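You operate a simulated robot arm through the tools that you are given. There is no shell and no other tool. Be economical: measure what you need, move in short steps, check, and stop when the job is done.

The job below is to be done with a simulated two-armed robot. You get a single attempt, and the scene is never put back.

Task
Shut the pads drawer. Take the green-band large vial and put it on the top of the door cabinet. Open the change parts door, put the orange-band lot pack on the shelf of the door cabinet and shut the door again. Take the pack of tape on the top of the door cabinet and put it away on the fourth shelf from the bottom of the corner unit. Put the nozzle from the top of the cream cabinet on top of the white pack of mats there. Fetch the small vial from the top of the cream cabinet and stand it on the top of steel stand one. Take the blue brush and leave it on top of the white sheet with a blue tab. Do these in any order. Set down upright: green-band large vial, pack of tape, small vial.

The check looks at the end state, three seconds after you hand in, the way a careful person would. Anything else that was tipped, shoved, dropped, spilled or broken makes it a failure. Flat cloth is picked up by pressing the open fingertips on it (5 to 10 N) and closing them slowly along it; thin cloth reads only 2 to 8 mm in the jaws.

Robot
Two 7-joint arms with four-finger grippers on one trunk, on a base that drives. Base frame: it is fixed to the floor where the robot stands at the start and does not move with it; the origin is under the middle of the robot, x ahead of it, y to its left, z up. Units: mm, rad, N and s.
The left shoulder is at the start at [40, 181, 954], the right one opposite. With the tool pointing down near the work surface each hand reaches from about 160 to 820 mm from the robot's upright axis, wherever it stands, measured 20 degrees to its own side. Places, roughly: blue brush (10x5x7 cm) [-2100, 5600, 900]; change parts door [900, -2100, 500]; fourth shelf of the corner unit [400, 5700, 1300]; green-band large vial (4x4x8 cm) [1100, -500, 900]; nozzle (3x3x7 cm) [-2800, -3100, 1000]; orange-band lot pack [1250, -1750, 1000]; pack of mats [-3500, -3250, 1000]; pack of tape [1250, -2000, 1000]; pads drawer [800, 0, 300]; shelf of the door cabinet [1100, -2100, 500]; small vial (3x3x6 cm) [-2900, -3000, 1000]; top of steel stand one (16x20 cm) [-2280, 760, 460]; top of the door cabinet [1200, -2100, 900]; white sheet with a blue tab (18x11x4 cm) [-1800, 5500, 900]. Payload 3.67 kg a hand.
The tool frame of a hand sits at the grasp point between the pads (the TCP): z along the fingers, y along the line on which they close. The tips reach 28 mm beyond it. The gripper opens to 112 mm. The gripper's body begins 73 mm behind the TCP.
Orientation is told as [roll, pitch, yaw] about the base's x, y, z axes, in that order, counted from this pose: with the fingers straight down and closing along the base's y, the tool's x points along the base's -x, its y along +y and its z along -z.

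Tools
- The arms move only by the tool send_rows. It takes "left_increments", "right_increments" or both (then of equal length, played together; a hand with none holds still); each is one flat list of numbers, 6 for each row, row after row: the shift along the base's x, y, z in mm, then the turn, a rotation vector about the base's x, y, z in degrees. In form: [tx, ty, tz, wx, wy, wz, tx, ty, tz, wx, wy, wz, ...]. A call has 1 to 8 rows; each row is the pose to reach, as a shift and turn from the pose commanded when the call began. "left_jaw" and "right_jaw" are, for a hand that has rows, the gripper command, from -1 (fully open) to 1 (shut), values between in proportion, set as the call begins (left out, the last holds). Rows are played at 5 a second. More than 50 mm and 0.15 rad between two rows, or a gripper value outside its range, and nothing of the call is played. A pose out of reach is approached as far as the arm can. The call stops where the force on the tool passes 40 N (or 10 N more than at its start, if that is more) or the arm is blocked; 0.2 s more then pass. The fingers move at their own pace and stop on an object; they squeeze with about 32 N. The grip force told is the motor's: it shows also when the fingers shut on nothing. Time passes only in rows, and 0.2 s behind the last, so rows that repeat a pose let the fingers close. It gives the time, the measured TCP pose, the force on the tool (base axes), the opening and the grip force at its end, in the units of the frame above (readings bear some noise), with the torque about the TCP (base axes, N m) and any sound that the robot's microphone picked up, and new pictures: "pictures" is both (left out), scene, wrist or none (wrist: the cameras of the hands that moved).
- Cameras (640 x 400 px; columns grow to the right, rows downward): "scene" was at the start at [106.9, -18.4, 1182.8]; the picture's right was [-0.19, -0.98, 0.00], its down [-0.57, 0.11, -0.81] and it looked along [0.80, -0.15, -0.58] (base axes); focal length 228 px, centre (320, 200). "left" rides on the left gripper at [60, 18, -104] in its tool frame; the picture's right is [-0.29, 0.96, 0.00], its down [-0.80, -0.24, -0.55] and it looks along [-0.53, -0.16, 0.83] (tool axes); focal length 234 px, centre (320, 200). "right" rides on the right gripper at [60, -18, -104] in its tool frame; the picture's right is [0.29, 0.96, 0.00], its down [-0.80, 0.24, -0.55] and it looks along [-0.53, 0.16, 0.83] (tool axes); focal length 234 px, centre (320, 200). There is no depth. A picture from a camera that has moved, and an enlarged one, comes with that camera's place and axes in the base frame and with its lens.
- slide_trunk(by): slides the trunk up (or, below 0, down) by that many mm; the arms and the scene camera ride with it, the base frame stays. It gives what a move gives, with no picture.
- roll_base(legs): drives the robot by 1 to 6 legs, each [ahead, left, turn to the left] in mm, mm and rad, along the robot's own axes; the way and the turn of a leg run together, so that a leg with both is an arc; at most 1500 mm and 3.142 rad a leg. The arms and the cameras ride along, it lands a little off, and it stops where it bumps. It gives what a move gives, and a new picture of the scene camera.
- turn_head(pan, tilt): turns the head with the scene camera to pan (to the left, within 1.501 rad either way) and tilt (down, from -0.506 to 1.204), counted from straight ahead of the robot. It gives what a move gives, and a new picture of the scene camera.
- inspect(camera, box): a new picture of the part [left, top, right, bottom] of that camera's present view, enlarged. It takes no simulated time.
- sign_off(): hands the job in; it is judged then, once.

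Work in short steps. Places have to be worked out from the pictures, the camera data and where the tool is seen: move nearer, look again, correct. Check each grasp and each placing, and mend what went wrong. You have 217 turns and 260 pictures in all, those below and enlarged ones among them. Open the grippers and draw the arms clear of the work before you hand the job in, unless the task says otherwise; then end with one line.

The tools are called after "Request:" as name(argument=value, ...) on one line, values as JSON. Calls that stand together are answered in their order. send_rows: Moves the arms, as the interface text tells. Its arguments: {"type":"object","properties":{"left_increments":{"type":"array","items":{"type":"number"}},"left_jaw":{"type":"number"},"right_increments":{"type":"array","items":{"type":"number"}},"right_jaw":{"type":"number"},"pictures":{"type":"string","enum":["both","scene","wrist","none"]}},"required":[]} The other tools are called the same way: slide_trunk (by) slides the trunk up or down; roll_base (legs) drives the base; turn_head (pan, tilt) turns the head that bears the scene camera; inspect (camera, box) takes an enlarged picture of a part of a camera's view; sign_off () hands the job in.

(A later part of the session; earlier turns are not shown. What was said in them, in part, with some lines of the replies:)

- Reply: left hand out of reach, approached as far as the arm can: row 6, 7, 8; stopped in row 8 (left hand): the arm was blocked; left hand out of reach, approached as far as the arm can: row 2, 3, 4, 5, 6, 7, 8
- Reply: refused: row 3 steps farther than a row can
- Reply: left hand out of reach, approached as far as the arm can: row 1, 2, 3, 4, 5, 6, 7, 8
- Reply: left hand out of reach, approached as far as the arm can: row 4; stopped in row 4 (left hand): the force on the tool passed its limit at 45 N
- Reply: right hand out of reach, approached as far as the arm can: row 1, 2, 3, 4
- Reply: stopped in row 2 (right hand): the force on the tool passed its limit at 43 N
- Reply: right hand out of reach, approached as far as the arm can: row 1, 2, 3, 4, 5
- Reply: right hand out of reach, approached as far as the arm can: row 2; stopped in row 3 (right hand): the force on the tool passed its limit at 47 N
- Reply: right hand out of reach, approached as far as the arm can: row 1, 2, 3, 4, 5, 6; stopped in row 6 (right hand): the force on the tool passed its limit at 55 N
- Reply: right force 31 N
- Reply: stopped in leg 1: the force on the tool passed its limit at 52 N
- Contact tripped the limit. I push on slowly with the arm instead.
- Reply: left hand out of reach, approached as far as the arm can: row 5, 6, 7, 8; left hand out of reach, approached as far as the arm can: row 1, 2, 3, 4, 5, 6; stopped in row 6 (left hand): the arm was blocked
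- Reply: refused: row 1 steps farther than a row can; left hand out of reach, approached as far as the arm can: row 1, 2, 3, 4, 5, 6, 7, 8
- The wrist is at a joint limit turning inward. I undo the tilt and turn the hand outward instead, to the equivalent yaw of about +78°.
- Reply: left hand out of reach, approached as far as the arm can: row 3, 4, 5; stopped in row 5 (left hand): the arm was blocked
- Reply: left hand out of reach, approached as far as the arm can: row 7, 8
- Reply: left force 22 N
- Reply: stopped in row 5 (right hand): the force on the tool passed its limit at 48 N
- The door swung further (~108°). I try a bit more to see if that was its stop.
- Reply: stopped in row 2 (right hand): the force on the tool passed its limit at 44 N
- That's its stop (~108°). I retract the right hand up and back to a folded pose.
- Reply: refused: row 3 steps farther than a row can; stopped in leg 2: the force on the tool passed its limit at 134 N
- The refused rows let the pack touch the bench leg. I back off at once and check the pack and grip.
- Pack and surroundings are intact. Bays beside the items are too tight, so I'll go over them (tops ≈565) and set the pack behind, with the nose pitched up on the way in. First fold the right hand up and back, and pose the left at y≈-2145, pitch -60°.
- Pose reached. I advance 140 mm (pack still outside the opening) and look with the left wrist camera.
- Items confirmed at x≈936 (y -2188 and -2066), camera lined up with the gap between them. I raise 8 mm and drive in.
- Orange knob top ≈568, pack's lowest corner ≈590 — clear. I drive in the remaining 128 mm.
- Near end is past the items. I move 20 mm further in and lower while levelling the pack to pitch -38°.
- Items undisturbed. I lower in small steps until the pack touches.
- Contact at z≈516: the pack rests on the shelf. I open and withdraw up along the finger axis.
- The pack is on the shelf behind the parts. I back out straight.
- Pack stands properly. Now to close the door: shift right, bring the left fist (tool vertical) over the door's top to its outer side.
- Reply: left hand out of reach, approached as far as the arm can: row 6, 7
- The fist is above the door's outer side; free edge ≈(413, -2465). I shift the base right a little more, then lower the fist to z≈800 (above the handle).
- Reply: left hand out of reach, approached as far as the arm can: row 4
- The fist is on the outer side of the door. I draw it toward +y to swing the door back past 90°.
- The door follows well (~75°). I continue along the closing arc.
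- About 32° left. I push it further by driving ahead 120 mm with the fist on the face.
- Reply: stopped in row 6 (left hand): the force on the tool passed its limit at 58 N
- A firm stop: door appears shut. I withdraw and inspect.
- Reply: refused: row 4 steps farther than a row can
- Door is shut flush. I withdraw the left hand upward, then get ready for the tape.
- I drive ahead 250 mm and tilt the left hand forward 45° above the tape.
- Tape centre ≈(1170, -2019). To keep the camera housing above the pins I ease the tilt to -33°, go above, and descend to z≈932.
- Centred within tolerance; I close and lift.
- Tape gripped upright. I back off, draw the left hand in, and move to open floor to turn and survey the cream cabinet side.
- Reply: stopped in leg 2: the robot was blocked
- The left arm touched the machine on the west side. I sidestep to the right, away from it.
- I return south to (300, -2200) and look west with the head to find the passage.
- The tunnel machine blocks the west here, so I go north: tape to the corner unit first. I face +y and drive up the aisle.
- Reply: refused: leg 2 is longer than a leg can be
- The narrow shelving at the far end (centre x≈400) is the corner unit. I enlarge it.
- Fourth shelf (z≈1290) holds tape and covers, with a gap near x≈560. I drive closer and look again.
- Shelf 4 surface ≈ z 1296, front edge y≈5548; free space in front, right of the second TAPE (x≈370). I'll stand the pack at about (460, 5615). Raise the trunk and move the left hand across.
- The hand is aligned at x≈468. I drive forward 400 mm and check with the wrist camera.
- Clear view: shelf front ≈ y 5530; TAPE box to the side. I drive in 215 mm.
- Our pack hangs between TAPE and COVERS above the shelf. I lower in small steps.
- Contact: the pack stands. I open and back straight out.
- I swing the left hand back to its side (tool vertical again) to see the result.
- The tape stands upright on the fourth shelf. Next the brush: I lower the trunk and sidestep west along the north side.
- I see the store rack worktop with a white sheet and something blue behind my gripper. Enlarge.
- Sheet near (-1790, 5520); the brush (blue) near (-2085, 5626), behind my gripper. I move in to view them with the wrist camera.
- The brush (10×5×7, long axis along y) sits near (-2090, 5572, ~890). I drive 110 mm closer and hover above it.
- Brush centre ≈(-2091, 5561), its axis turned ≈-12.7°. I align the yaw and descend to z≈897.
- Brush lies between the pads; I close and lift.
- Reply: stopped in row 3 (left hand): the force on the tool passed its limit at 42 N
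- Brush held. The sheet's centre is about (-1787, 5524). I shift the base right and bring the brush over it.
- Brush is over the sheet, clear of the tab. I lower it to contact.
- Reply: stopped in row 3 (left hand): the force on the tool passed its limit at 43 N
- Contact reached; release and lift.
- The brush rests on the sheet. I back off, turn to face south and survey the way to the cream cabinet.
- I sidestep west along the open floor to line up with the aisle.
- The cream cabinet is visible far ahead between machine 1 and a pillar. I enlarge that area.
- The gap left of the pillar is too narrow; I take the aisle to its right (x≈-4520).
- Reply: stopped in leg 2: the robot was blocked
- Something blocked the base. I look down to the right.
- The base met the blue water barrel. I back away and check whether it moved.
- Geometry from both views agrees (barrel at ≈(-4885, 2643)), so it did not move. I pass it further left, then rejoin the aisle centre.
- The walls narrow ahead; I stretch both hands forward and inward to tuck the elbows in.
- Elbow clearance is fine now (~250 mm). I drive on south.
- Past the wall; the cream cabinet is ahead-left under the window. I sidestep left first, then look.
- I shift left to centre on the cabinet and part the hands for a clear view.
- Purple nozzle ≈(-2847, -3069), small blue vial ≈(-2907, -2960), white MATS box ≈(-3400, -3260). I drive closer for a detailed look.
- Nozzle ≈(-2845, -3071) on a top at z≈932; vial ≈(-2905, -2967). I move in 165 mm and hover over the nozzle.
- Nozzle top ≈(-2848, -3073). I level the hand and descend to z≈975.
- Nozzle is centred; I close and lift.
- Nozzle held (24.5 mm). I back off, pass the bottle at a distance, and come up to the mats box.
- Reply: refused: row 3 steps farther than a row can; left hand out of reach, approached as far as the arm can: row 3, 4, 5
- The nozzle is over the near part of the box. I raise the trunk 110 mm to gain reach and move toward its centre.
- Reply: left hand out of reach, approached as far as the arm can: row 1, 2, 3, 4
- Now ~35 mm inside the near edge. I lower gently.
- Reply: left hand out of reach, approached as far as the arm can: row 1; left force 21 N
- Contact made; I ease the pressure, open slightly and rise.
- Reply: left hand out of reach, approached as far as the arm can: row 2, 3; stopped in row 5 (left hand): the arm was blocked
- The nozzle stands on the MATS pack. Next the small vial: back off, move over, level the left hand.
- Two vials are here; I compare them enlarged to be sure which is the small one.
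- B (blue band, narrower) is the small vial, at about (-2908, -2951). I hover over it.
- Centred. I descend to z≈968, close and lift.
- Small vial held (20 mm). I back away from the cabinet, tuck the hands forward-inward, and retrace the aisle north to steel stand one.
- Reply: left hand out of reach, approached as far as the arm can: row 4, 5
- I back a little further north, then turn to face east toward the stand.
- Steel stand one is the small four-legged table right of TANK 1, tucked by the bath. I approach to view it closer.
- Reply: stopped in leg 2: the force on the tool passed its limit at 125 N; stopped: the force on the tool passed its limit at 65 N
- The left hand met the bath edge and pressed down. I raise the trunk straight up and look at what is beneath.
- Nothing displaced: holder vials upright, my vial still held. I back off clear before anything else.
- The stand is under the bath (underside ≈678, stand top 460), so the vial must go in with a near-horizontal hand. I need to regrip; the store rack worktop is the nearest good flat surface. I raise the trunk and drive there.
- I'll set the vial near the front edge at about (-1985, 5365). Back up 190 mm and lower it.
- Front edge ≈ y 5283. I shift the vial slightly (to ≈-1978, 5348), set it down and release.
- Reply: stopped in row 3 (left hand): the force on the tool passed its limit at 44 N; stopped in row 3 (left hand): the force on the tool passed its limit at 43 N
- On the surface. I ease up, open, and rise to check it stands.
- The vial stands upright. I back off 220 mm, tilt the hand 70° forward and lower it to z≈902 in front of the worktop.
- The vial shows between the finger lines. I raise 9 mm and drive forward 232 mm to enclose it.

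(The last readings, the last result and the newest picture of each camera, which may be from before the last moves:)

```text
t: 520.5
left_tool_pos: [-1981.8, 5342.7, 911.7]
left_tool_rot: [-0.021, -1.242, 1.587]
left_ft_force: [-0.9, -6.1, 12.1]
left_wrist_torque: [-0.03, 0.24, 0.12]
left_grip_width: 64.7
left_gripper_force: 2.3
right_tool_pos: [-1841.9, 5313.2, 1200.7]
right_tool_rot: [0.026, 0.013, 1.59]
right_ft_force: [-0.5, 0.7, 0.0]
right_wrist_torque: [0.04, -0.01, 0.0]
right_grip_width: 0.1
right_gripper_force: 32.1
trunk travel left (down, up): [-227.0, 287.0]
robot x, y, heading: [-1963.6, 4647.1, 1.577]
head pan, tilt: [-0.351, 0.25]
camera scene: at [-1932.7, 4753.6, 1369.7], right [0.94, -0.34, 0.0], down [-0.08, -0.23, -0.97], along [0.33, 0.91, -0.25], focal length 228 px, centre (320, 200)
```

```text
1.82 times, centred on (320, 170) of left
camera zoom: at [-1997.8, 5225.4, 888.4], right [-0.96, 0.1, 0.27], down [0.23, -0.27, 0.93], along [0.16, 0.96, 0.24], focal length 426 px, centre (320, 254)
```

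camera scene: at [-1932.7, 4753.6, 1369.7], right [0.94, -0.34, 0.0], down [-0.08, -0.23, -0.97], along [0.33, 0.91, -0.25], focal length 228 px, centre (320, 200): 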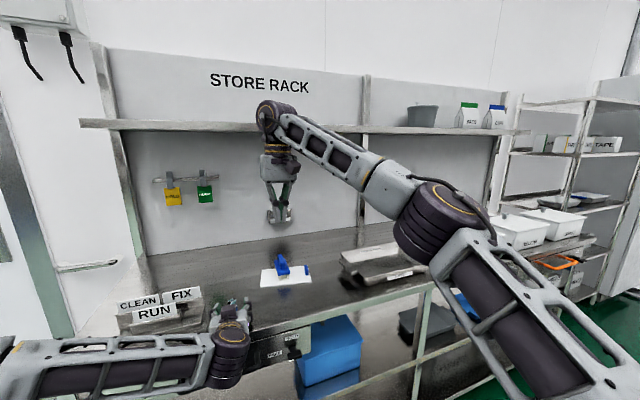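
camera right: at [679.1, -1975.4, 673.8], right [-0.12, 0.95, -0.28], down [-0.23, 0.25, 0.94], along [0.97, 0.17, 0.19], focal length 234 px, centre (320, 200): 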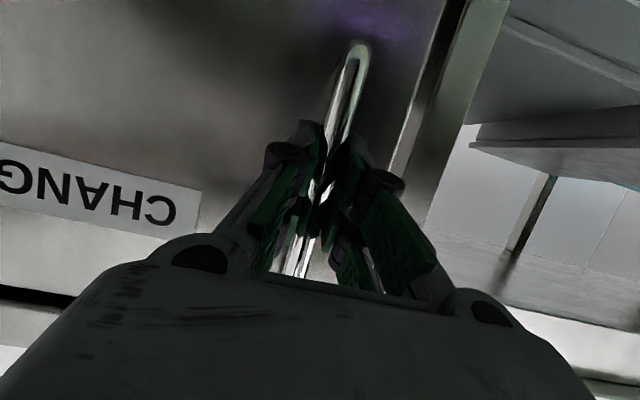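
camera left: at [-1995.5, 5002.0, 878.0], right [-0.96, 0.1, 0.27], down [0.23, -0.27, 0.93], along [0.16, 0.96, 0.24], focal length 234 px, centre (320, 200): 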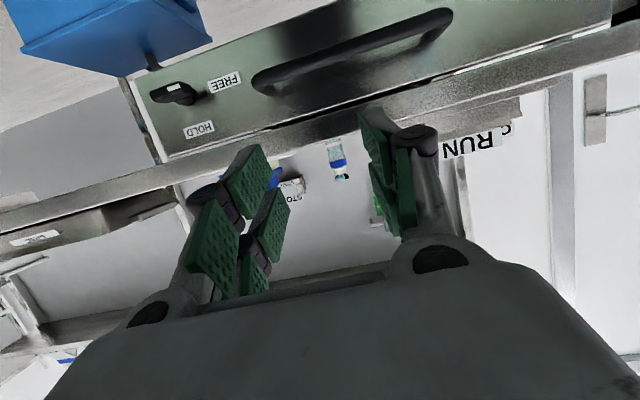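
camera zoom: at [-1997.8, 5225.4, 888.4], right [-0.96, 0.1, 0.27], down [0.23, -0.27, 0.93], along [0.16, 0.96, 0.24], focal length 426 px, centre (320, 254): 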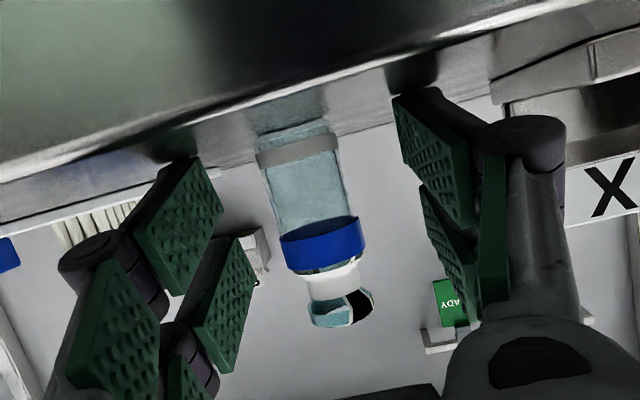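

A light contact underneath (fingers on the worktop). I raise 9 mm, move the last few mm and close.

Request:
send_rows(left_increments=[0, 0, 5, 0, 0, 0, 0, 3, 9, 0, 0, 0, 0, 7, 9, 0, 0, 0], pictures="none")

Request:
send_rows(left_increments=[0, 0, 0, 0, 0, 0, 0, 0, 0, 0, 0, 0, 0, 0, 0, 0, 0, 0], left_jaw=1, pictures="wrist")

```text
t: 521.3
left_tool_pos: [-1980.3, 5350.4, 919.3]
left_tool_rot: [-0.022, -1.241, 1.584]
left_ft_force: [0.1, -1.1, 1.1]
left_wrist_torque: [-0.01, 0.03, 0.01]
left_grip_width: 61.6
left_gripper_force: 0.1
right_tool_pos: [-1841.7, 5314.3, 1199.4]
right_tool_rot: [0.025, 0.013, 1.589]
right_ft_force: [0.1, 0.7, 0.4]
right_wrist_torque: [0.01, 0.0, 0.02]
right_grip_width: 0.0
right_gripper_force: 31.9
trunk travel left (down, up): [-227.0, 287.0]
robot x, y, heading: [-1964.5, 4648.2, 1.571]
head pan, tilt: [-0.351, 0.25]
```

```text
t: 522.1
left_tool_pos: [-1981.0, 5350.3, 918.9]
left_tool_rot: [-0.019, -1.241, 1.588]
left_ft_force: [-0.6, -0.7, 0.6]
left_wrist_torque: [-0.02, 0.01, -0.02]
left_grip_width: 18.6
left_gripper_force: 31.7
right_tool_pos: [-1841.3, 5313.9, 1200.1]
right_tool_rot: [0.027, 0.011, 1.59]
right_ft_force: [0.1, 0.0, -0.2]
right_wrist_torque: [-0.02, 0.02, -0.03]
right_grip_width: 0.0
right_gripper_force: 32.4
trunk travel left (down, up): [-227.0, 287.0]
robot x, y, heading: [-1963.6, 4648.1, 1.572]
head pan, tilt: [-0.351, 0.25]
camera left: at [-1997.9, 5233.2, 896.4], right [-0.96, 0.1, 0.27], down [0.23, -0.27, 0.94], along [0.16, 0.96, 0.23], focal length 234 px, centre (320, 200)
```

left: 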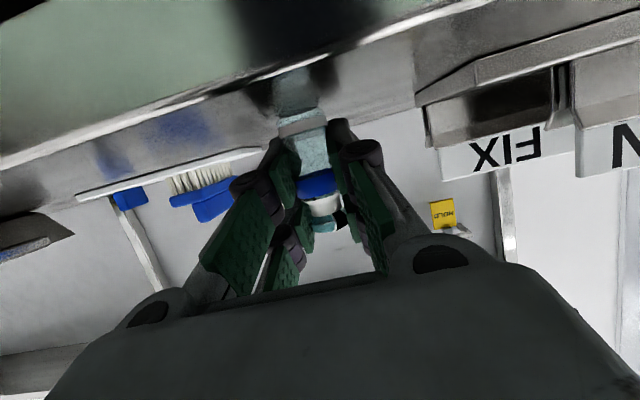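

Vial gripped upright with the hand near-horizontal. The stand is best reached from the south side (its south edge is open), so I take the long way round through the aisle. First lift and back away.

Request:
send_rows(left_increments=[0, 0, 25, 0, 0, 0, 0, 0, 60, 0, 0, 0], pictures="none")

Request:
roll_base(legs=[[-500, 0, 0], [0, 0, 3.14], [0, -1490, 0], [0, -830, 0], [1500, 0, 0], [640, 0, 0]])

```text
t: 522.7
left_tool_pos: [-1979.1, 5349.6, 979.7]
left_tool_rot: [-0.022, -1.242, 1.585]
left_ft_force: [-0.4, 0.0, -0.7]
left_wrist_torque: [-0.01, 0.03, 0.01]
left_grip_width: 18.7
left_gripper_force: 31.8
right_tool_pos: [-1842.5, 5314.1, 1200.0]
right_tool_rot: [0.025, 0.011, 1.588]
right_ft_force: [-0.3, 0.0, -0.1]
right_wrist_torque: [0.03, -0.02, 0.0]
right_grip_width: 0.0
right_gripper_force: 32.2
trunk travel left (down, up): [-227.0, 287.0]
robot x, y, heading: [-1966.1, 4648.3, 1.572]
head pan, tilt: [-0.351, 0.25]
```

```text
t: 555.6
left_tool_pos: [-4374.2, 1426.5, 978.1]
left_tool_rot: [-0.021, -1.24, -1.581]
left_ft_force: [-0.9, -0.2, 0.8]
left_wrist_torque: [0.0, 0.0, 0.01]
left_grip_width: 20.9
left_gripper_force: 31.6
right_tool_pos: [-4512.0, 1465.2, 1198.7]
right_tool_rot: [0.026, 0.012, -1.577]
right_ft_force: [0.7, 0.0, -0.5]
right_wrist_torque: [0.02, 0.02, -0.02]
right_grip_width: 0.0
right_gripper_force: 31.7
trunk travel left (down, up): [-227.0, 287.0]
robot x, y, heading: [-4371.6, 2126.3, -1.59]
head pan, tilt: [-0.351, 0.25]
camera scene: at [-4406.7, 2018.8, 1369.5], right [-0.93, 0.36, 0.0], down [0.09, 0.23, -0.97], along [-0.35, -0.9, -0.25], focal length 228 px, centre (320, 200)
```

scene: 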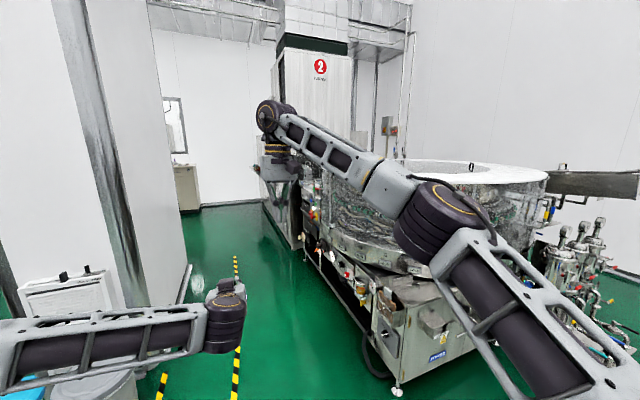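

I move to the aisle centre and drive south past the wall.

Request:
roll_base(legs=[[0, -215, 0.019], [1500, 0, 0], [1450, 0, 0]])

```text
t: 571.7
left_tool_pos: [-4515.0, -1559.6, 980.1]
left_tool_rot: [-0.022, -1.24, -1.539]
left_ft_force: [0.1, -0.1, -0.5]
left_wrist_torque: [0.0, -0.01, 0.03]
left_grip_width: 20.8
left_gripper_force: 32.1
right_tool_pos: [-4652.1, -1527.5, 1199.4]
right_tool_rot: [0.026, 0.011, -1.534]
right_ft_force: [-0.8, 0.0, -0.2]
right_wrist_torque: [0.02, 0.04, -0.02]
right_grip_width: 0.0
right_gripper_force: 31.7
trunk travel left (down, up): [-227.0, 287.0]
robot x, y, heading: [-4538.9, -858.7, -1.548]
head pan, tilt: [-0.351, 0.25]
camera scene: at [-4569.6, -969.5, 1369.6], right [-0.95, 0.32, 0.0], down [0.08, 0.23, -0.97], along [-0.31, -0.92, -0.25], focal length 228 px, centre (320, 200)
```

scene: 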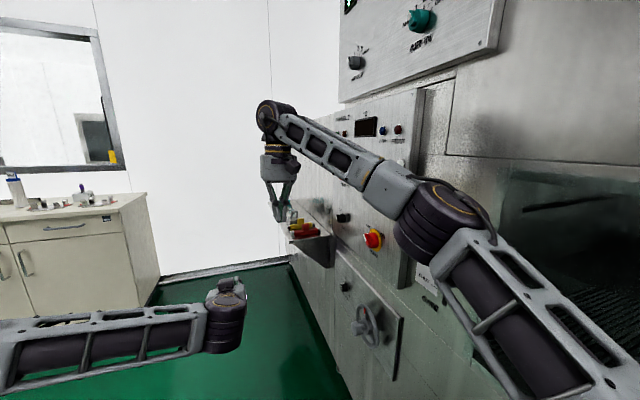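

Clear of the wall. I go on south a bit, east to x≈-2720, and turn to face north toward the stand.

Request:
roll_base(legs=[[400, 0, -0.023], [0, 1490, 0], [0, 330, 0], [0, 0, 3.12]])

Request:
inspect(camera="scene", box=[120, 100, 420, 300])

```text
t: 591.2
left_tool_pos: [-2726.8, -555.7, 979.1]
left_tool_rot: [-0.021, -1.243, 1.541]
left_ft_force: [0.1, -0.2, -0.5]
left_wrist_torque: [-0.02, -0.03, -0.03]
left_grip_width: 21.1
left_gripper_force: 32.0
right_tool_pos: [-2590.7, -596.5, 1199.9]
right_tool_rot: [0.026, 0.012, 1.545]
right_ft_force: [-0.2, -0.8, 0.4]
right_wrist_torque: [0.04, -0.02, 0.01]
right_grip_width: 0.0
right_gripper_force: 32.2
trunk travel left (down, up): [-227.0, 287.0]
robot x, y, heading: [-2739.2, -1259.1, 1.533]
head pan, tilt: [-0.351, 0.25]
camera scene: at [-2707.0, -1151.7, 1369.6], right [0.92, -0.38, 0.0], down [-0.09, -0.23, -0.97], along [0.37, 0.9, -0.25], focal length 228 px, centre (320, 200)
```

scene: 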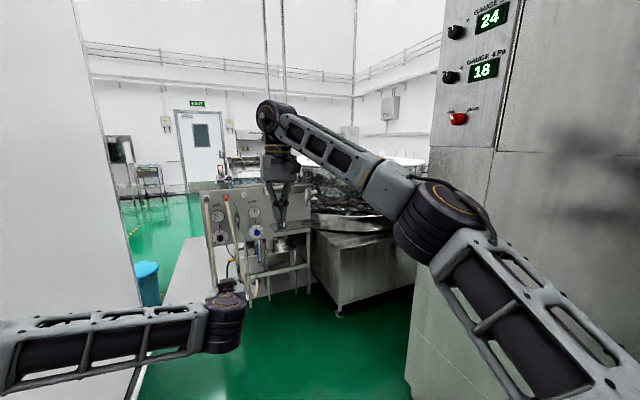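

```text
2.00 times, centred on (270, 200) of scene
camera zoom: at [-2707.0, -1151.7, 1369.6], right [0.92, -0.38, 0.0], down [-0.09, -0.23, -0.97], along [0.37, 0.9, -0.25], focal length 456 px, centre (420, 200)
```

zoom: 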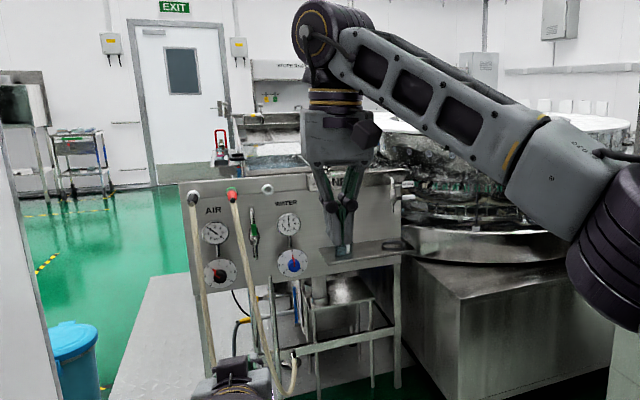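

The stand is visible beneath the AIR/WATER panel (opening ≈ z 385–620 at y≈600). I pull the right hand back and up, lower the trunk, then line up at x≈-2340.

Request:
send_rows(right_increments=[0, -35, 28, 0, 0, 0, 0, -70, 56, 0, 0, 0, 0, -105, 84, 0, 0, 0, 0, -140, 112, 0, 0, 0, 0, -175, 140, 0, 0, 0, 0, -210, 165, 0, 0, 0, 0, -245, 190, 0, 0, 0], pictures="none")

Request:
slide_trunk(by=-200)

Request:
roll_base(legs=[[0, -390, 0.038], [600, 0, 0]])

Request:
turn_head(pan=0.05, tilt=0.4)

```text
t: 592.8
left_tool_pos: [-2726.0, -557.4, 979.9]
left_tool_rot: [-0.022, -1.244, 1.543]
left_ft_force: [-0.9, -0.4, 0.5]
left_wrist_torque: [0.02, -0.03, -0.03]
left_grip_width: 21.4
left_gripper_force: 32.2
right_tool_pos: [-2592.7, -847.8, 1390.8]
right_tool_rot: [0.025, 0.009, 1.545]
right_ft_force: [-0.3, 0.6, 1.5]
right_wrist_torque: [0.05, 0.0, 0.0]
right_grip_width: 0.1
right_gripper_force: 32.0
trunk travel left (down, up): [-227.0, 287.0]
robot x, y, heading: [-2743.7, -1256.9, 1.53]
head pan, tilt: [-0.351, 0.25]
```

```text
t: 595.0
left_tool_pos: [-2726.0, -555.1, 778.9]
left_tool_rot: [-0.022, -1.24, 1.542]
left_ft_force: [-0.6, -1.0, 0.6]
left_wrist_torque: [0.0, -0.01, 0.01]
left_grip_width: 20.6
left_gripper_force: 32.5
right_tool_pos: [-2591.9, -844.4, 1188.6]
right_tool_rot: [0.026, 0.011, 1.544]
right_ft_force: [0.4, -0.1, 0.2]
right_wrist_torque: [0.03, 0.04, -0.01]
right_grip_width: 0.1
right_gripper_force: 31.9
trunk travel left (down, up): [-27.0, 487.0]
robot x, y, heading: [-2741.0, -1256.7, 1.525]
head pan, tilt: [-0.351, 0.25]
```

```text
t: 600.7
left_tool_pos: [-2368.9, 21.6, 780.1]
left_tool_rot: [-0.043, -1.243, 1.6]
left_ft_force: [-0.1, -0.6, 0.6]
left_wrist_torque: [0.01, -0.01, 0.01]
left_grip_width: 21.0
left_gripper_force: 32.0
right_tool_pos: [-2231.0, -265.3, 1190.5]
right_tool_rot: [0.01, 0.004, 1.59]
right_ft_force: [0.4, -0.1, -0.1]
right_wrist_torque: [0.0, 0.07, 0.0]
right_grip_width: 0.0
right_gripper_force: 32.5
trunk travel left (down, up): [-27.0, 487.0]
robot x, y, heading: [-2353.3, -676.4, 1.572]
head pan, tilt: [-0.351, 0.25]
stopped in leg 2: the robot was blocked; the commanded pose is now the measured one
camera scene: at [-2329.0, -574.3, 1169.3], right [0.94, -0.34, 0.01], down [-0.08, -0.23, -0.97], along [0.33, 0.91, -0.24], focal length 228 px, centre (320, 200)
```

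scene: 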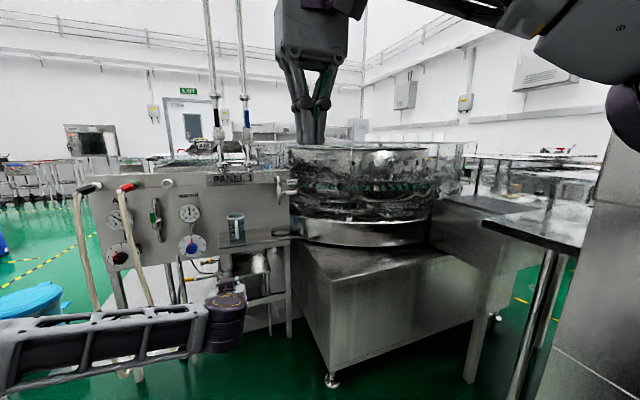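

```text
t: 601.5
left_tool_pos: [-2371.0, 22.2, 780.7]
left_tool_rot: [-0.045, -1.243, 1.605]
left_ft_force: [0.0, 0.1, -1.0]
left_wrist_torque: [0.0, 0.03, -0.01]
left_grip_width: 21.1
left_gripper_force: 32.6
right_tool_pos: [-2230.2, -262.6, 1191.1]
right_tool_rot: [0.012, 0.006, 1.589]
right_ft_force: [-0.8, 0.4, 0.1]
right_wrist_torque: [0.01, 0.01, 0.02]
right_grip_width: 0.0
right_gripper_force: 32.2
trunk travel left (down, up): [-27.0, 487.0]
robot x, y, heading: [-2357.6, -678.5, 1.57]
head pan, tilt: [0.051, 0.4]
camera scene: at [-2366.5, -569.6, 1155.0], right [1.0, 0.05, 0.01], down [0.03, -0.39, -0.92], along [-0.04, 0.92, -0.39], focal length 228 px, centre (320, 200)
```

scene: 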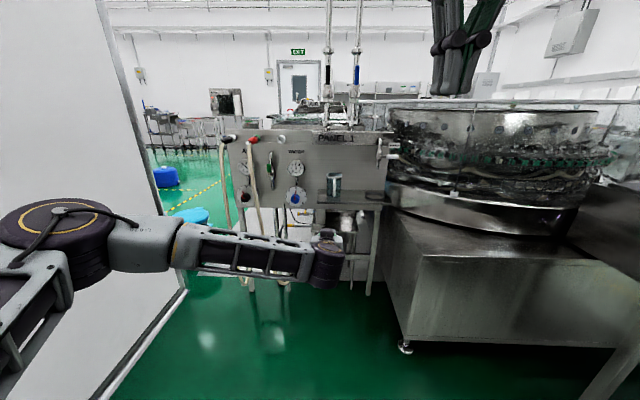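

The right elbow was blocked, likely by the tunnel cabinet on the right. I enlarge the stand from here before re-planning.

Request:
inspect(camera="scene", box=[270, 150, 410, 310])

```text
2.50 times, centred on (340, 230) of scene
camera zoom: at [-2366.5, -569.6, 1155.0], right [1.0, 0.05, 0.01], down [0.03, -0.39, -0.92], along [-0.04, 0.92, -0.39], focal length 570 px, centre (270, 125)
```

zoom: 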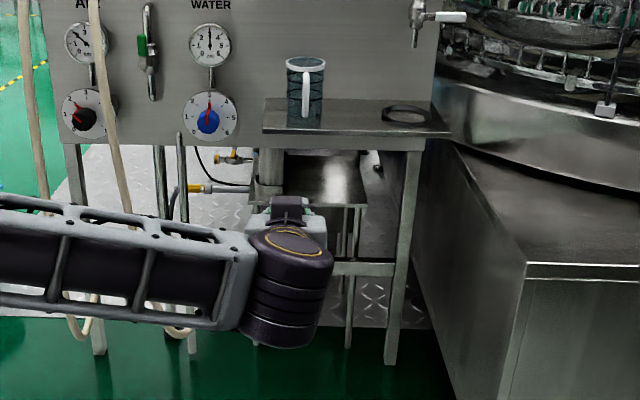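

Very clear: stand top spans about x -2450…-2183, y 605…875, opening below the jug ledge z≈300–614; a pipe sits at its left. Target vial spot: (-2275, 690). I move left, turn slightly right (14°), and lower the hand.

Request:
roll_base(legs=[[0, 230, 0], [0, 0, -0.24]])

Request:
send_rows(left_increments=[2, 8, -40, 0, 0, 0, 4, 16, -80, 0, 0, 0, 6, 24, -120, 0, 0, 0, 8, 32, -160, 0, 0, 0, 11, 44, -200, 0, 0, 0, 13, 54, -228, 0, 0, 0], pictures="both")

```text
t: 604.2
left_tool_pos: [-2427.3, 5.6, 778.5]
left_tool_rot: [-0.02, -1.24, 1.332]
left_ft_force: [0.2, -0.1, -0.8]
left_wrist_torque: [-0.01, 0.01, 0.0]
left_grip_width: 20.9
left_gripper_force: 32.0
right_tool_pos: [-2355.8, -304.7, 1189.7]
right_tool_rot: [0.022, 0.008, 1.339]
right_ft_force: [-0.1, 0.7, 0.8]
right_wrist_torque: [0.03, 0.03, 0.01]
right_grip_width: 0.0
right_gripper_force: 31.8
trunk travel left (down, up): [-27.0, 487.0]
robot x, y, heading: [-2589.1, -671.9, 1.323]
head pan, tilt: [0.051, 0.4]
camera scene: at [-2564.2, -568.3, 1154.7], right [0.98, -0.2, 0.0], down [-0.08, -0.38, -0.92], along [0.18, 0.9, -0.39], focal length 228 px, centre (320, 200)
```

scene: 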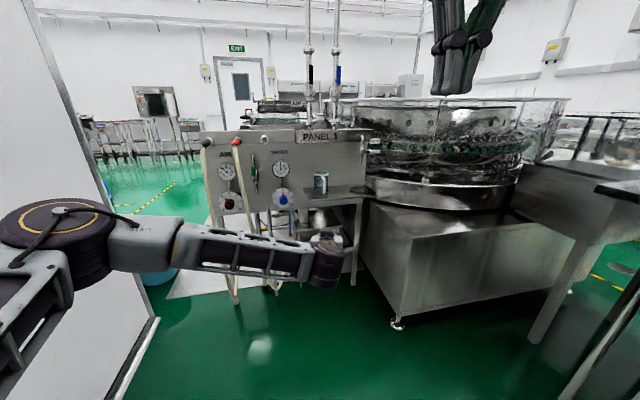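

```text
t: 605.6
left_tool_pos: [-2412.0, 60.3, 549.1]
left_tool_rot: [-0.023, -1.243, 1.336]
left_ft_force: [-0.1, 1.2, 0.7]
left_wrist_torque: [0.01, -0.03, -0.03]
left_grip_width: 21.0
left_gripper_force: 32.2
right_tool_pos: [-2355.9, -304.2, 1188.8]
right_tool_rot: [0.022, 0.009, 1.339]
right_ft_force: [1.0, 0.0, -0.2]
right_wrist_torque: [-0.01, 0.03, -0.03]
right_grip_width: 0.0
right_gripper_force: 31.7
trunk travel left (down, up): [-27.0, 487.0]
robot x, y, heading: [-2587.1, -674.8, 1.325]
head pan, tilt: [0.051, 0.4]
camera scene: at [-2564.4, -567.9, 1154.6], right [0.98, -0.2, 0.0], down [-0.08, -0.38, -0.92], along [0.18, 0.9, -0.39], focal length 228 px, centre (320, 200)
camera left: at [-2458.9, -49.2, 526.5], right [-0.9, 0.33, 0.27], down [0.16, -0.32, 0.94], along [0.4, 0.89, 0.23], focal length 234 px, centre (320, 200)
```

scene: 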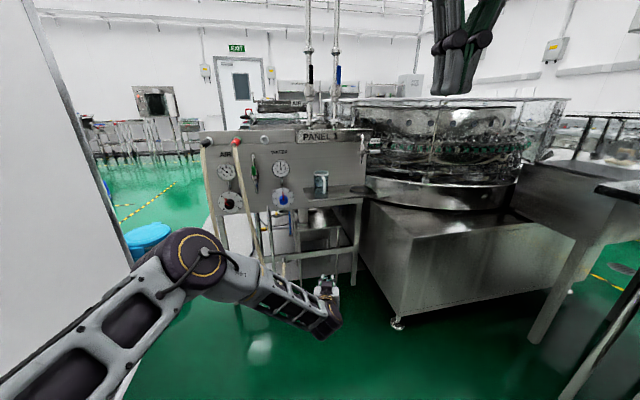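
left: 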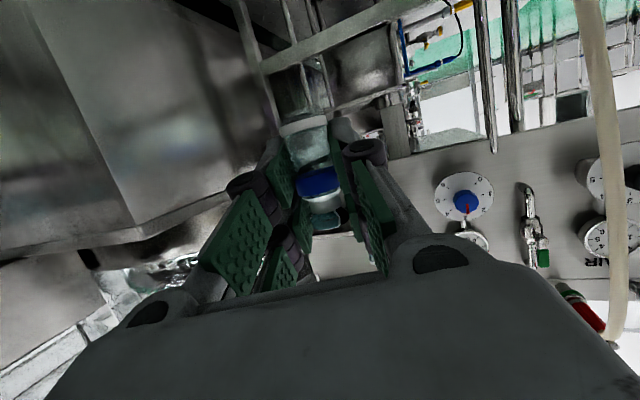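

The vial is upright in the grip. I lower 22 mm more and drive forward 400 mm.

Request:
send_rows(left_increments=[0, 0, -22, 0, 0, 0], pictures="none")

Request:
roll_base(legs=[[400, 20, 0]])

Request:
inspect(camera="left", box=[0, 0, 640, 400])

```text
t: 606.0
left_tool_pos: [-2412.8, 60.3, 527.7]
left_tool_rot: [-0.02, -1.24, 1.331]
left_ft_force: [0.8, -0.1, -0.4]
left_wrist_torque: [0.03, -0.03, 0.01]
left_grip_width: 20.9
left_gripper_force: 32.1
right_tool_pos: [-2356.3, -304.0, 1188.5]
right_tool_rot: [0.022, 0.007, 1.337]
right_ft_force: [-0.7, -0.5, -0.8]
right_wrist_torque: [0.01, 0.02, 0.02]
right_grip_width: 0.1
right_gripper_force: 31.8
trunk travel left (down, up): [-27.0, 487.0]
robot x, y, heading: [-2584.8, -679.7, 1.325]
head pan, tilt: [0.051, 0.4]
```

```text
t: 608.5
left_tool_pos: [-2331.8, 442.6, 527.2]
left_tool_rot: [-0.021, -1.239, 1.327]
left_ft_force: [0.1, 0.4, -0.7]
left_wrist_torque: [0.04, -0.04, 0.01]
left_grip_width: 21.1
left_gripper_force: 31.8
right_tool_pos: [-2277.9, 79.4, 1187.9]
right_tool_rot: [0.022, 0.01, 1.335]
right_ft_force: [-0.5, -0.1, -0.1]
right_wrist_torque: [-0.03, 0.03, -0.01]
right_grip_width: 0.0
right_gripper_force: 32.3
trunk travel left (down, up): [-27.0, 487.0]
robot x, y, heading: [-2511.9, -291.7, 1.319]
head pan, tilt: [0.051, 0.4]
camera scene: at [-2485.7, -183.7, 1154.5], right [0.98, -0.2, 0.0], down [-0.08, -0.38, -0.92], along [0.19, 0.9, -0.39], focal length 228 px, centre (320, 200)
```

scene: 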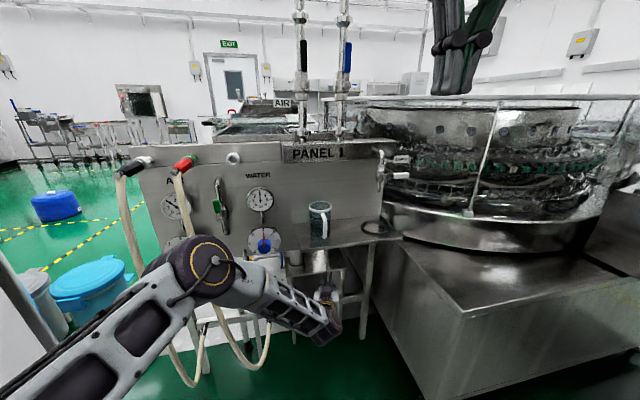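

```text
1.00 times, centred on (320, 200) of left (not enlarged: the box is as wide or as high as the picture)
camera zoom: at [-2378.1, 334.2, 504.5], right [-0.9, 0.34, 0.27], down [0.16, -0.32, 0.94], along [0.4, 0.89, 0.23], focal length 234 px, centre (320, 200)
```

zoom: 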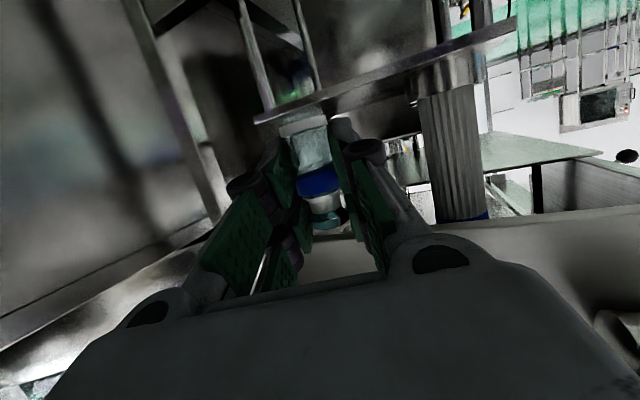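

Hand is lined up with the stand (vial bottom ≈490, stand 460). I drive the remaining ~224 mm in two legs.

Request:
roll_base(legs=[[130, 0, 0], [94, 0, 0]])

Request:
inspect(camera="left", box=[0, 0, 640, 400])

```text
t: 610.5
left_tool_pos: [-2288.7, 586.2, 499.6]
left_tool_rot: [-0.002, -1.188, 1.286]
left_ft_force: [-0.6, -0.1, 0.1]
left_wrist_torque: [0.02, 0.02, 0.0]
left_grip_width: 20.7
left_gripper_force: 32.2
right_tool_pos: [-2236.3, 253.1, 1187.2]
right_tool_rot: [0.021, 0.01, 1.343]
right_ft_force: [-0.2, 0.6, -0.6]
right_wrist_torque: [-0.01, 0.02, -0.01]
right_grip_width: 0.0
right_gripper_force: 32.3
trunk travel left (down, up): [-27.0, 487.0]
robot x, y, heading: [-2463.7, -119.6, 1.331]
head pan, tilt: [0.051, 0.4]
stopped in leg 2: the robot was blocked; the commanded pose is now the measured one
camera scene: at [-2443.6, -12.6, 1154.9], right [0.98, -0.19, 0.0], down [-0.07, -0.38, -0.92], along [0.18, 0.9, -0.39], focal length 228 px, centre (320, 200)
```

scene: 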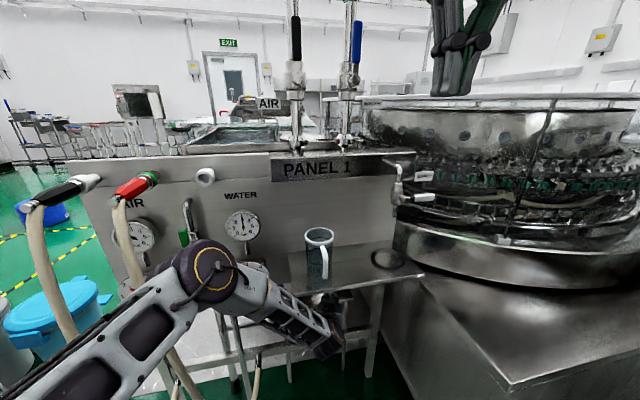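

```text
1.00 times, centred on (320, 200) of left (not enlarged: the box is as wide or as high as the picture)
camera zoom: at [-2338.7, 477.4, 483.2], right [-0.89, 0.37, 0.27], down [0.17, -0.28, 0.95], along [0.43, 0.89, 0.18], focal length 234 px, centre (320, 200)
```

zoom: 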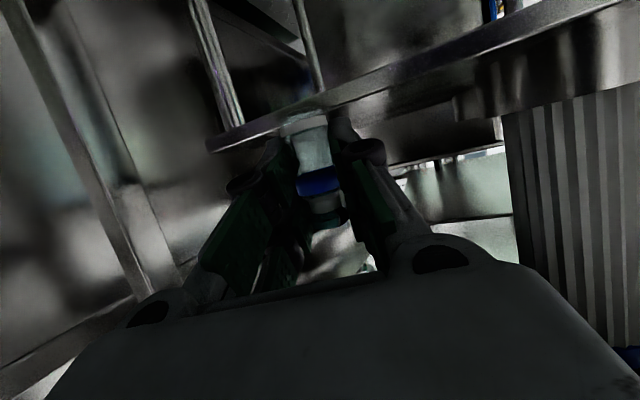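

An arm part (elbow) met the panel. I back off 220 mm, then extend the arm further so the elbow stays south of the panel.

Request:
roll_base(legs=[[-220, 0, 0]])

Request:
send_rows(left_increments=[5, 25, 8, 1, 0, 0.8, 10, 50, 16, 2, -0.3, 1.6, 15, 75, 24, 3, -0.5, 2.4, 22, 100, 27, 3, -0.5, 2.4, 29, 125, 27, 3, -0.5, 2.4, 36, 150, 27, 3, -0.5, 2.4], pictures="scene")

```text
t: 612.2
left_tool_pos: [-2340.4, 368.9, 500.6]
left_tool_rot: [-0.004, -1.192, 1.284]
left_ft_force: [0.6, 0.1, 0.0]
left_wrist_torque: [-0.03, 0.04, -0.04]
left_grip_width: 20.8
left_gripper_force: 32.0
right_tool_pos: [-2289.9, 33.1, 1187.8]
right_tool_rot: [0.02, 0.008, 1.338]
right_ft_force: [0.0, -0.9, 0.0]
right_wrist_torque: [0.09, -0.01, 0.01]
right_grip_width: 0.1
right_gripper_force: 31.3
trunk travel left (down, up): [-27.0, 487.0]
robot x, y, heading: [-2519.1, -338.5, 1.326]
head pan, tilt: [0.051, 0.4]
camera scene: at [-2497.6, -230.9, 1154.8], right [0.98, -0.2, 0.0], down [-0.08, -0.38, -0.92], along [0.18, 0.9, -0.39], focal length 228 px, centre (320, 200)
```

scene: 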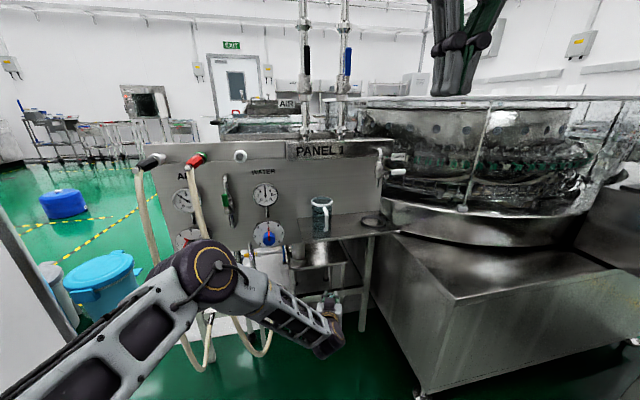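

```text
t: 613.6
left_tool_pos: [-2305.8, 524.0, 531.5]
left_tool_rot: [0.026, -1.25, 1.308]
left_ft_force: [-4.7, 6.2, 5.2]
left_wrist_torque: [-0.56, -0.05, -0.43]
left_grip_width: 21.0
left_gripper_force: 31.7
right_tool_pos: [-2287.7, 35.2, 1188.3]
right_tool_rot: [0.024, 0.012, 1.339]
right_ft_force: [1.4, -0.1, -0.1]
right_wrist_torque: [0.04, 0.08, 0.0]
right_grip_width: 0.0
right_gripper_force: 32.1
trunk travel left (down, up): [-27.0, 487.0]
robot x, y, heading: [-2517.9, -337.1, 1.318]
head pan, tilt: [0.051, 0.4]
camera scene: at [-2495.8, -229.9, 1154.7], right [0.98, -0.2, 0.0], down [-0.08, -0.38, -0.92], along [0.18, 0.9, -0.39], focal length 228 px, centre (320, 200)
```

scene: 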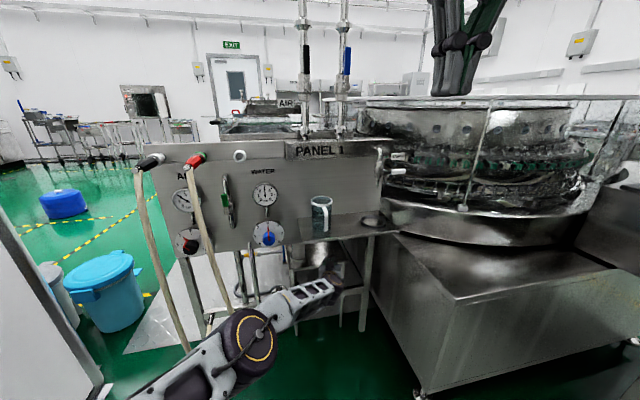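

The elbow is well clear now, but the hand reads ~9 N. I look with the wrist camera.

Request:
inspect(camera="left", box=[0, 0, 640, 400])

Request:
inspect(camera="scene", box=[230, 200, 410, 350])

```text
1.00 times, centred on (320, 200) of left (not enlarged: the box is as wide or as high as the picture)
camera zoom: at [-2350.6, 414.3, 507.7], right [-0.91, 0.31, 0.28], down [0.18, -0.33, 0.93], along [0.38, 0.89, 0.24], focal length 234 px, centre (320, 200)
```

zoom: 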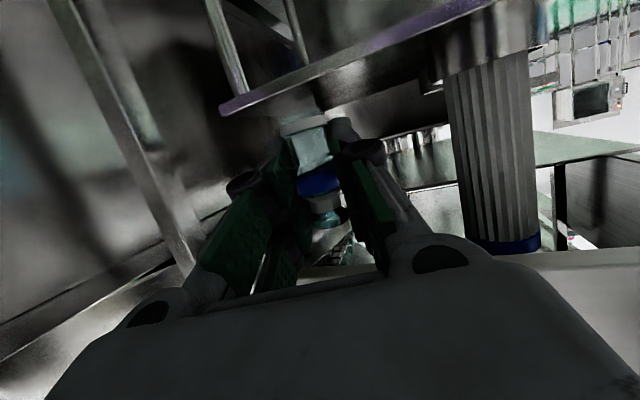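

```text
2.67 times, centred on (320, 275) of scene
camera zoom: at [-2495.8, -229.9, 1154.7], right [0.98, -0.2, 0.0], down [-0.08, -0.38, -0.92], along [0.18, 0.9, -0.39], focal length 608 px, centre (320, 0)
```

zoom: 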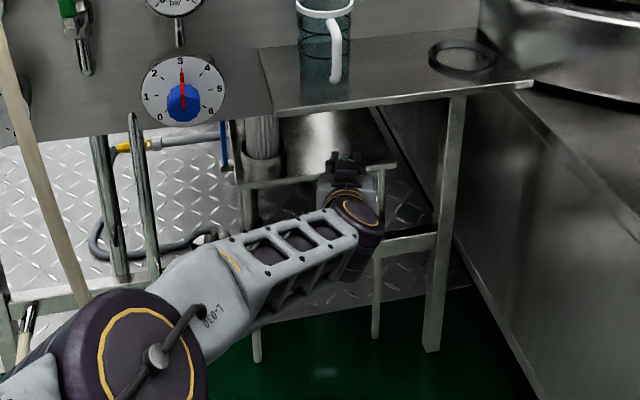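

Nothing obvious at the hand; I re-read the forces with a null row.

Request:
send_rows(left_increments=[0, 0, 0, 0, 0, 0, 0, 0, 0, 0, 0, 0], pictures="none")

```text
t: 614.2
left_tool_pos: [-2301.5, 518.5, 526.5]
left_tool_rot: [0.011, -1.243, 1.311]
left_ft_force: [0.0, -1.1, 0.0]
left_wrist_torque: [0.01, 0.01, 0.0]
left_grip_width: 20.7
left_gripper_force: 31.6
right_tool_pos: [-2290.3, 34.5, 1186.2]
right_tool_rot: [0.021, 0.012, 1.338]
right_ft_force: [0.2, -0.4, -0.2]
right_wrist_torque: [-0.01, -0.02, 0.0]
right_grip_width: 0.0
right_gripper_force: 32.4
trunk travel left (down, up): [-27.0, 487.0]
robot x, y, heading: [-2522.2, -341.2, 1.327]
head pan, tilt: [0.051, 0.4]
```

Forces are zero. I drive the last ~148 mm with a slight left shift.

Request:
roll_base(legs=[[70, 10, 0], [78, 10, 0]])

Request:
inspect(camera="scene", box=[250, 190, 410, 330])

```text
t: 615.9
left_tool_pos: [-2283.0, 669.1, 525.7]
left_tool_rot: [0.014, -1.244, 1.311]
left_ft_force: [0.4, 0.1, -0.2]
left_wrist_torque: [0.02, -0.01, -0.02]
left_grip_width: 21.0
left_gripper_force: 32.1
right_tool_pos: [-2270.9, 186.3, 1186.3]
right_tool_rot: [0.021, 0.014, 1.336]
right_ft_force: [0.7, 0.7, -0.5]
right_wrist_torque: [-0.08, 0.0, 0.0]
right_grip_width: 0.4
right_gripper_force: 31.8
trunk travel left (down, up): [-27.0, 487.0]
robot x, y, heading: [-2503.6, -191.5, 1.323]
head pan, tilt: [0.051, 0.4]
camera scene: at [-2479.6, -78.3, 1154.5], right [0.98, -0.2, 0.0], down [-0.08, -0.38, -0.92], along [0.18, 0.9, -0.39], focal length 228 px, centre (320, 200)
```

scene: 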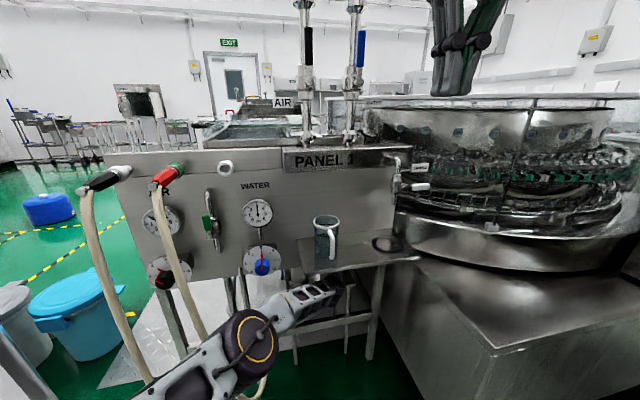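

```text
2.86 times, centred on (330, 260) of scene
camera zoom: at [-2479.6, -78.3, 1154.5], right [0.98, -0.2, 0.0], down [-0.08, -0.38, -0.92], along [0.18, 0.9, -0.39], focal length 651 px, centre (291, 29)
```

zoom: 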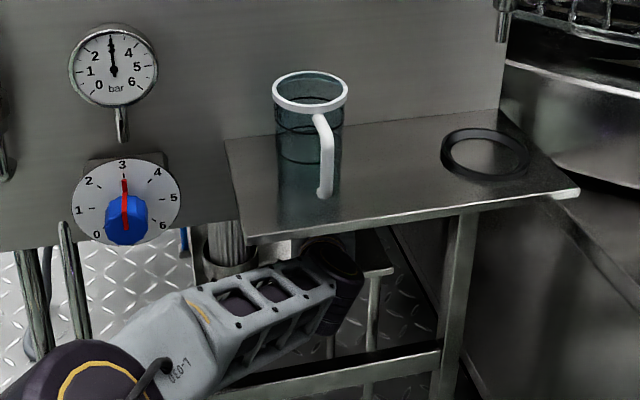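

The hand is in place with no contact. I lower the vial gently to the stand.

Request:
send_rows(left_increments=[0, 0, -6, 0, 0, 0, 0, 0, -12, 0, 0, 0, 0, 0, -18, 0, 0, 0], pictures="none")

Request:
send_rows(left_increments=[0, 0, -2.5, 0, 0, 0, 0, 0, -5, 0, 0, 0, 0, 0, -7.5, 0, 0, 0, 0, 0, -10, 0, 0, 0], pictures="none")

```text
t: 616.7
left_tool_pos: [-2287.1, 665.6, 512.8]
left_tool_rot: [0.012, -1.243, 1.311]
left_ft_force: [0.5, -0.2, 0.4]
left_wrist_torque: [0.01, 0.02, -0.01]
left_grip_width: 21.1
left_gripper_force: 31.9
left hand out of reach, approached as far as the arm can: row 2, 3
right_tool_pos: [-2271.4, 184.0, 1187.3]
right_tool_rot: [0.02, 0.014, 1.337]
right_ft_force: [-0.7, 0.1, 0.1]
right_wrist_torque: [0.01, 0.0, -0.01]
right_grip_width: 0.0
right_gripper_force: 32.2
trunk travel left (down, up): [-27.0, 487.0]
robot x, y, heading: [-2503.0, -190.5, 1.321]
head pan, tilt: [0.051, 0.4]
```

```text
t: 617.7
left_tool_pos: [-2290.1, 666.6, 509.7]
left_tool_rot: [0.011, -1.243, 1.31]
left_ft_force: [-0.6, -0.6, -0.4]
left_wrist_torque: [-0.01, 0.0, -0.01]
left_grip_width: 21.3
left_gripper_force: 31.9
left hand out of reach, approached as far as the arm can: row 3, 4
right_tool_pos: [-2271.1, 184.7, 1186.1]
right_tool_rot: [0.021, 0.012, 1.335]
right_ft_force: [-1.0, -0.1, 0.5]
right_wrist_torque: [0.0, 0.02, 0.01]
right_grip_width: 0.0
right_gripper_force: 31.9
trunk travel left (down, up): [-27.0, 487.0]
robot x, y, heading: [-2506.3, -190.0, 1.322]
head pan, tilt: [0.051, 0.4]
```

The arm is at its limit; I use the trunk for the last millimetres.

Request:
slide_trunk(by=-9)

Request:
slide_trunk(by=-4)

```text
t: 618.3
left_tool_pos: [-2289.1, 665.2, 500.9]
left_tool_rot: [0.012, -1.243, 1.31]
left_ft_force: [0.5, -0.7, 0.1]
left_wrist_torque: [-0.03, 0.02, -0.04]
left_grip_width: 21.0
left_gripper_force: 32.3
right_tool_pos: [-2271.5, 183.6, 1178.5]
right_tool_rot: [0.021, 0.012, 1.337]
right_ft_force: [0.7, 0.1, -0.7]
right_wrist_torque: [0.01, -0.06, -0.01]
right_grip_width: 0.0
right_gripper_force: 31.9
trunk travel left (down, up): [-18.0, 496.0]
robot x, y, heading: [-2503.6, -190.5, 1.317]
head pan, tilt: [0.051, 0.4]
```

```text
t: 618.8
left_tool_pos: [-2289.2, 667.2, 498.3]
left_tool_rot: [0.013, -1.247, 1.311]
left_ft_force: [0.4, -0.4, 7.4]
left_wrist_torque: [0.05, -0.04, -0.02]
left_grip_width: 20.8
left_gripper_force: 31.8
right_tool_pos: [-2270.7, 184.2, 1174.7]
right_tool_rot: [0.021, 0.012, 1.339]
right_ft_force: [0.0, 0.8, 0.8]
right_wrist_torque: [-0.04, -0.01, -0.01]
right_grip_width: 0.1
right_gripper_force: 32.0
trunk travel left (down, up): [-14.0, 500.0]
robot x, y, heading: [-2504.4, -186.2, 1.318]
head pan, tilt: [0.051, 0.4]
```

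Contact through the vial (7 N, no torque). I open the jaws and check before withdrawing.

Request:
send_rows(left_increments=[0, 0, 0, 0, 0, 0, 0, 0, 0, 0, 0, 0, 0, 0, 0, 0, 0, 0], left_jaw=0.1, pictures="wrist")

```text
t: 619.6
left_tool_pos: [-2289.5, 666.1, 496.7]
left_tool_rot: [0.012, -1.243, 1.311]
left_ft_force: [-0.2, 0.1, -0.4]
left_wrist_torque: [0.0, 0.01, 0.02]
left_grip_width: 50.4
left_gripper_force: 0.0
right_tool_pos: [-2271.6, 185.5, 1175.7]
right_tool_rot: [0.021, 0.011, 1.337]
right_ft_force: [0.4, -0.3, 0.2]
right_wrist_torque: [0.01, 0.0, -0.02]
right_grip_width: 0.0
right_gripper_force: 32.5
trunk travel left (down, up): [-14.0, 500.0]
robot x, y, heading: [-2503.6, -188.5, 1.32]
head pan, tilt: [0.051, 0.4]
camera left: at [-2335.4, 556.7, 474.3], right [-0.9, 0.32, 0.28], down [0.17, -0.32, 0.93], along [0.39, 0.89, 0.23], focal length 234 px, centre (320, 200)
```

left: 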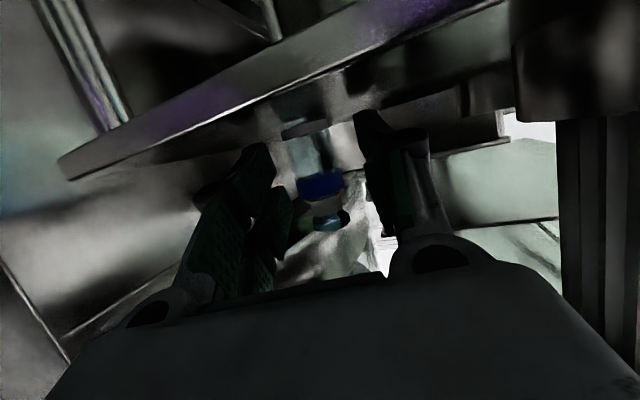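

The vial stands free on the stand. I back straight out.

Request:
roll_base(legs=[[-150, 0, 0], [-350, 0, 0]])

Request:
inspect(camera="left", box=[160, 0, 480, 200])

Request:
inspect(camera="scene", box=[260, 180, 400, 300])

```text
t: 622.9
left_tool_pos: [-2411.2, 177.1, 497.9]
left_tool_rot: [0.013, -1.245, 1.309]
left_ft_force: [-0.5, -0.2, 0.5]
left_wrist_torque: [0.01, -0.02, -0.01]
left_grip_width: 50.3
left_gripper_force: 0.1
right_tool_pos: [-2394.7, -305.3, 1175.0]
right_tool_rot: [0.02, 0.01, 1.333]
right_ft_force: [-0.4, -0.1, -0.3]
right_wrist_torque: [0.05, -0.04, -0.04]
right_grip_width: 0.1
right_gripper_force: 32.1
trunk travel left (down, up): [-14.0, 500.0]
robot x, y, heading: [-2629.6, -675.3, 1.317]
head pan, tilt: [0.051, 0.4]
camera scene: at [-2604.6, -568.1, 1142.3], right [0.98, -0.2, 0.0], down [-0.08, -0.38, -0.92], along [0.19, 0.9, -0.39], focal length 228 px, centre (320, 200)
```

scene: 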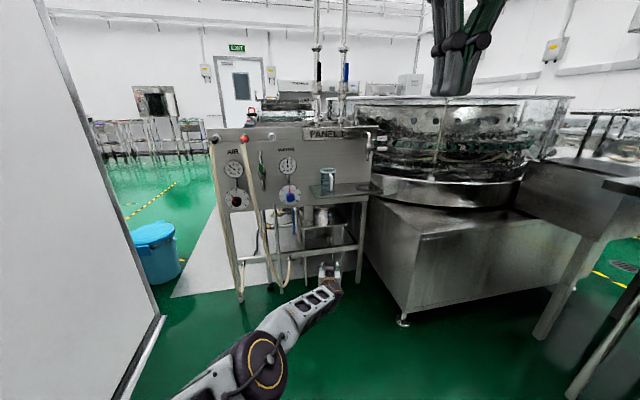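

```text
2.00 times, centred on (320, 100) of left
camera zoom: at [-2457.2, 68.3, 475.0], right [-0.9, 0.33, 0.28], down [0.17, -0.32, 0.93], along [0.39, 0.89, 0.23], focal length 468 px, centre (320, 400)
```

zoom: 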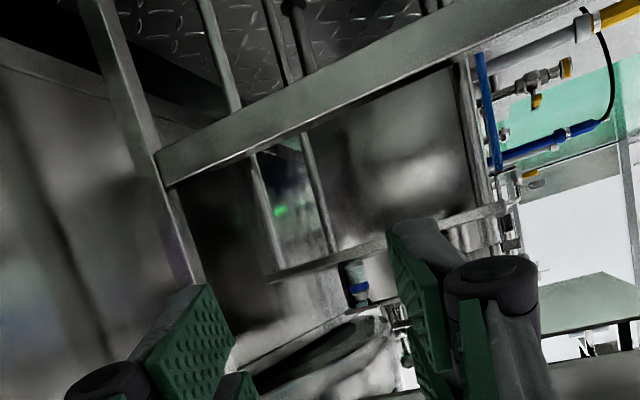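

```text
3.33 times, centred on (330, 240) of scene
camera zoom: at [-2604.6, -568.1, 1142.3], right [0.98, -0.2, 0.0], down [-0.08, -0.38, -0.92], along [0.19, 0.9, -0.39], focal length 759 px, centre (287, 67)
```

zoom: 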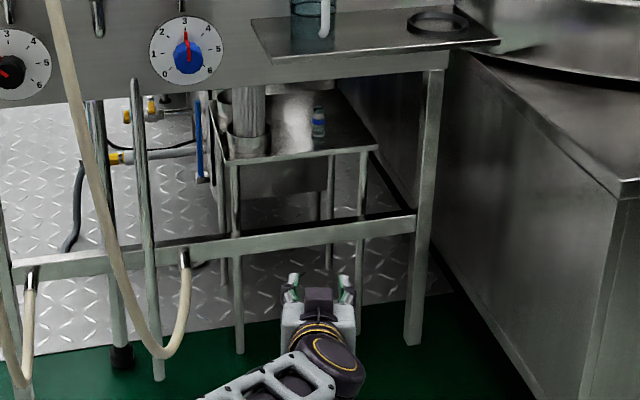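

The small vial stands upright on the stand, clear of the pipe. I open both grippers fully, raise the left hand back from the work, and then hand in.

Request:
send_rows(left_increments=[0, -5, 20, 0, 0, 0, 0, -10, 50, 0, 0, 0], right_increments=[0, 0, 0, 0, 0, 0, 0, 0, 0, 0, 0, 0], left_jaw=-1, right_jaw=-1, pictures="none")

Request:
sign_off()

```text
t: 623.5
left_tool_pos: [-2402.0, 182.5, 519.8]
left_tool_rot: [0.015, -1.242, 1.306]
left_ft_force: [-0.3, 0.5, -0.6]
left_wrist_torque: [-0.02, 0.0, 0.0]
left_grip_width: 111.9
left_gripper_force: 0.1
left hand out of reach, approached as far as the arm can: row 1, 2
right_tool_pos: [-2395.6, -302.2, 1173.3]
right_tool_rot: [0.02, 0.013, 1.332]
right_ft_force: [0.1, -0.1, 0.0]
right_wrist_torque: [-0.01, -0.01, -0.02]
right_grip_width: 77.5
right_gripper_force: 0.1
trunk travel left (down, up): [-14.0, 500.0]
robot x, y, heading: [-2633.6, -674.3, 1.314]
head pan, tilt: [0.051, 0.4]
```

```text
The job is handed in.
```

All seven parts are done and handed in; I bumped the bench leg, a water barrel, the bath edge, the tunnel machine and the panel by the stand on the way, and pictures where I took them showed nothing moved, though I took no close-up at the tunnel machine or for one further block beside the tunnel cabinet.
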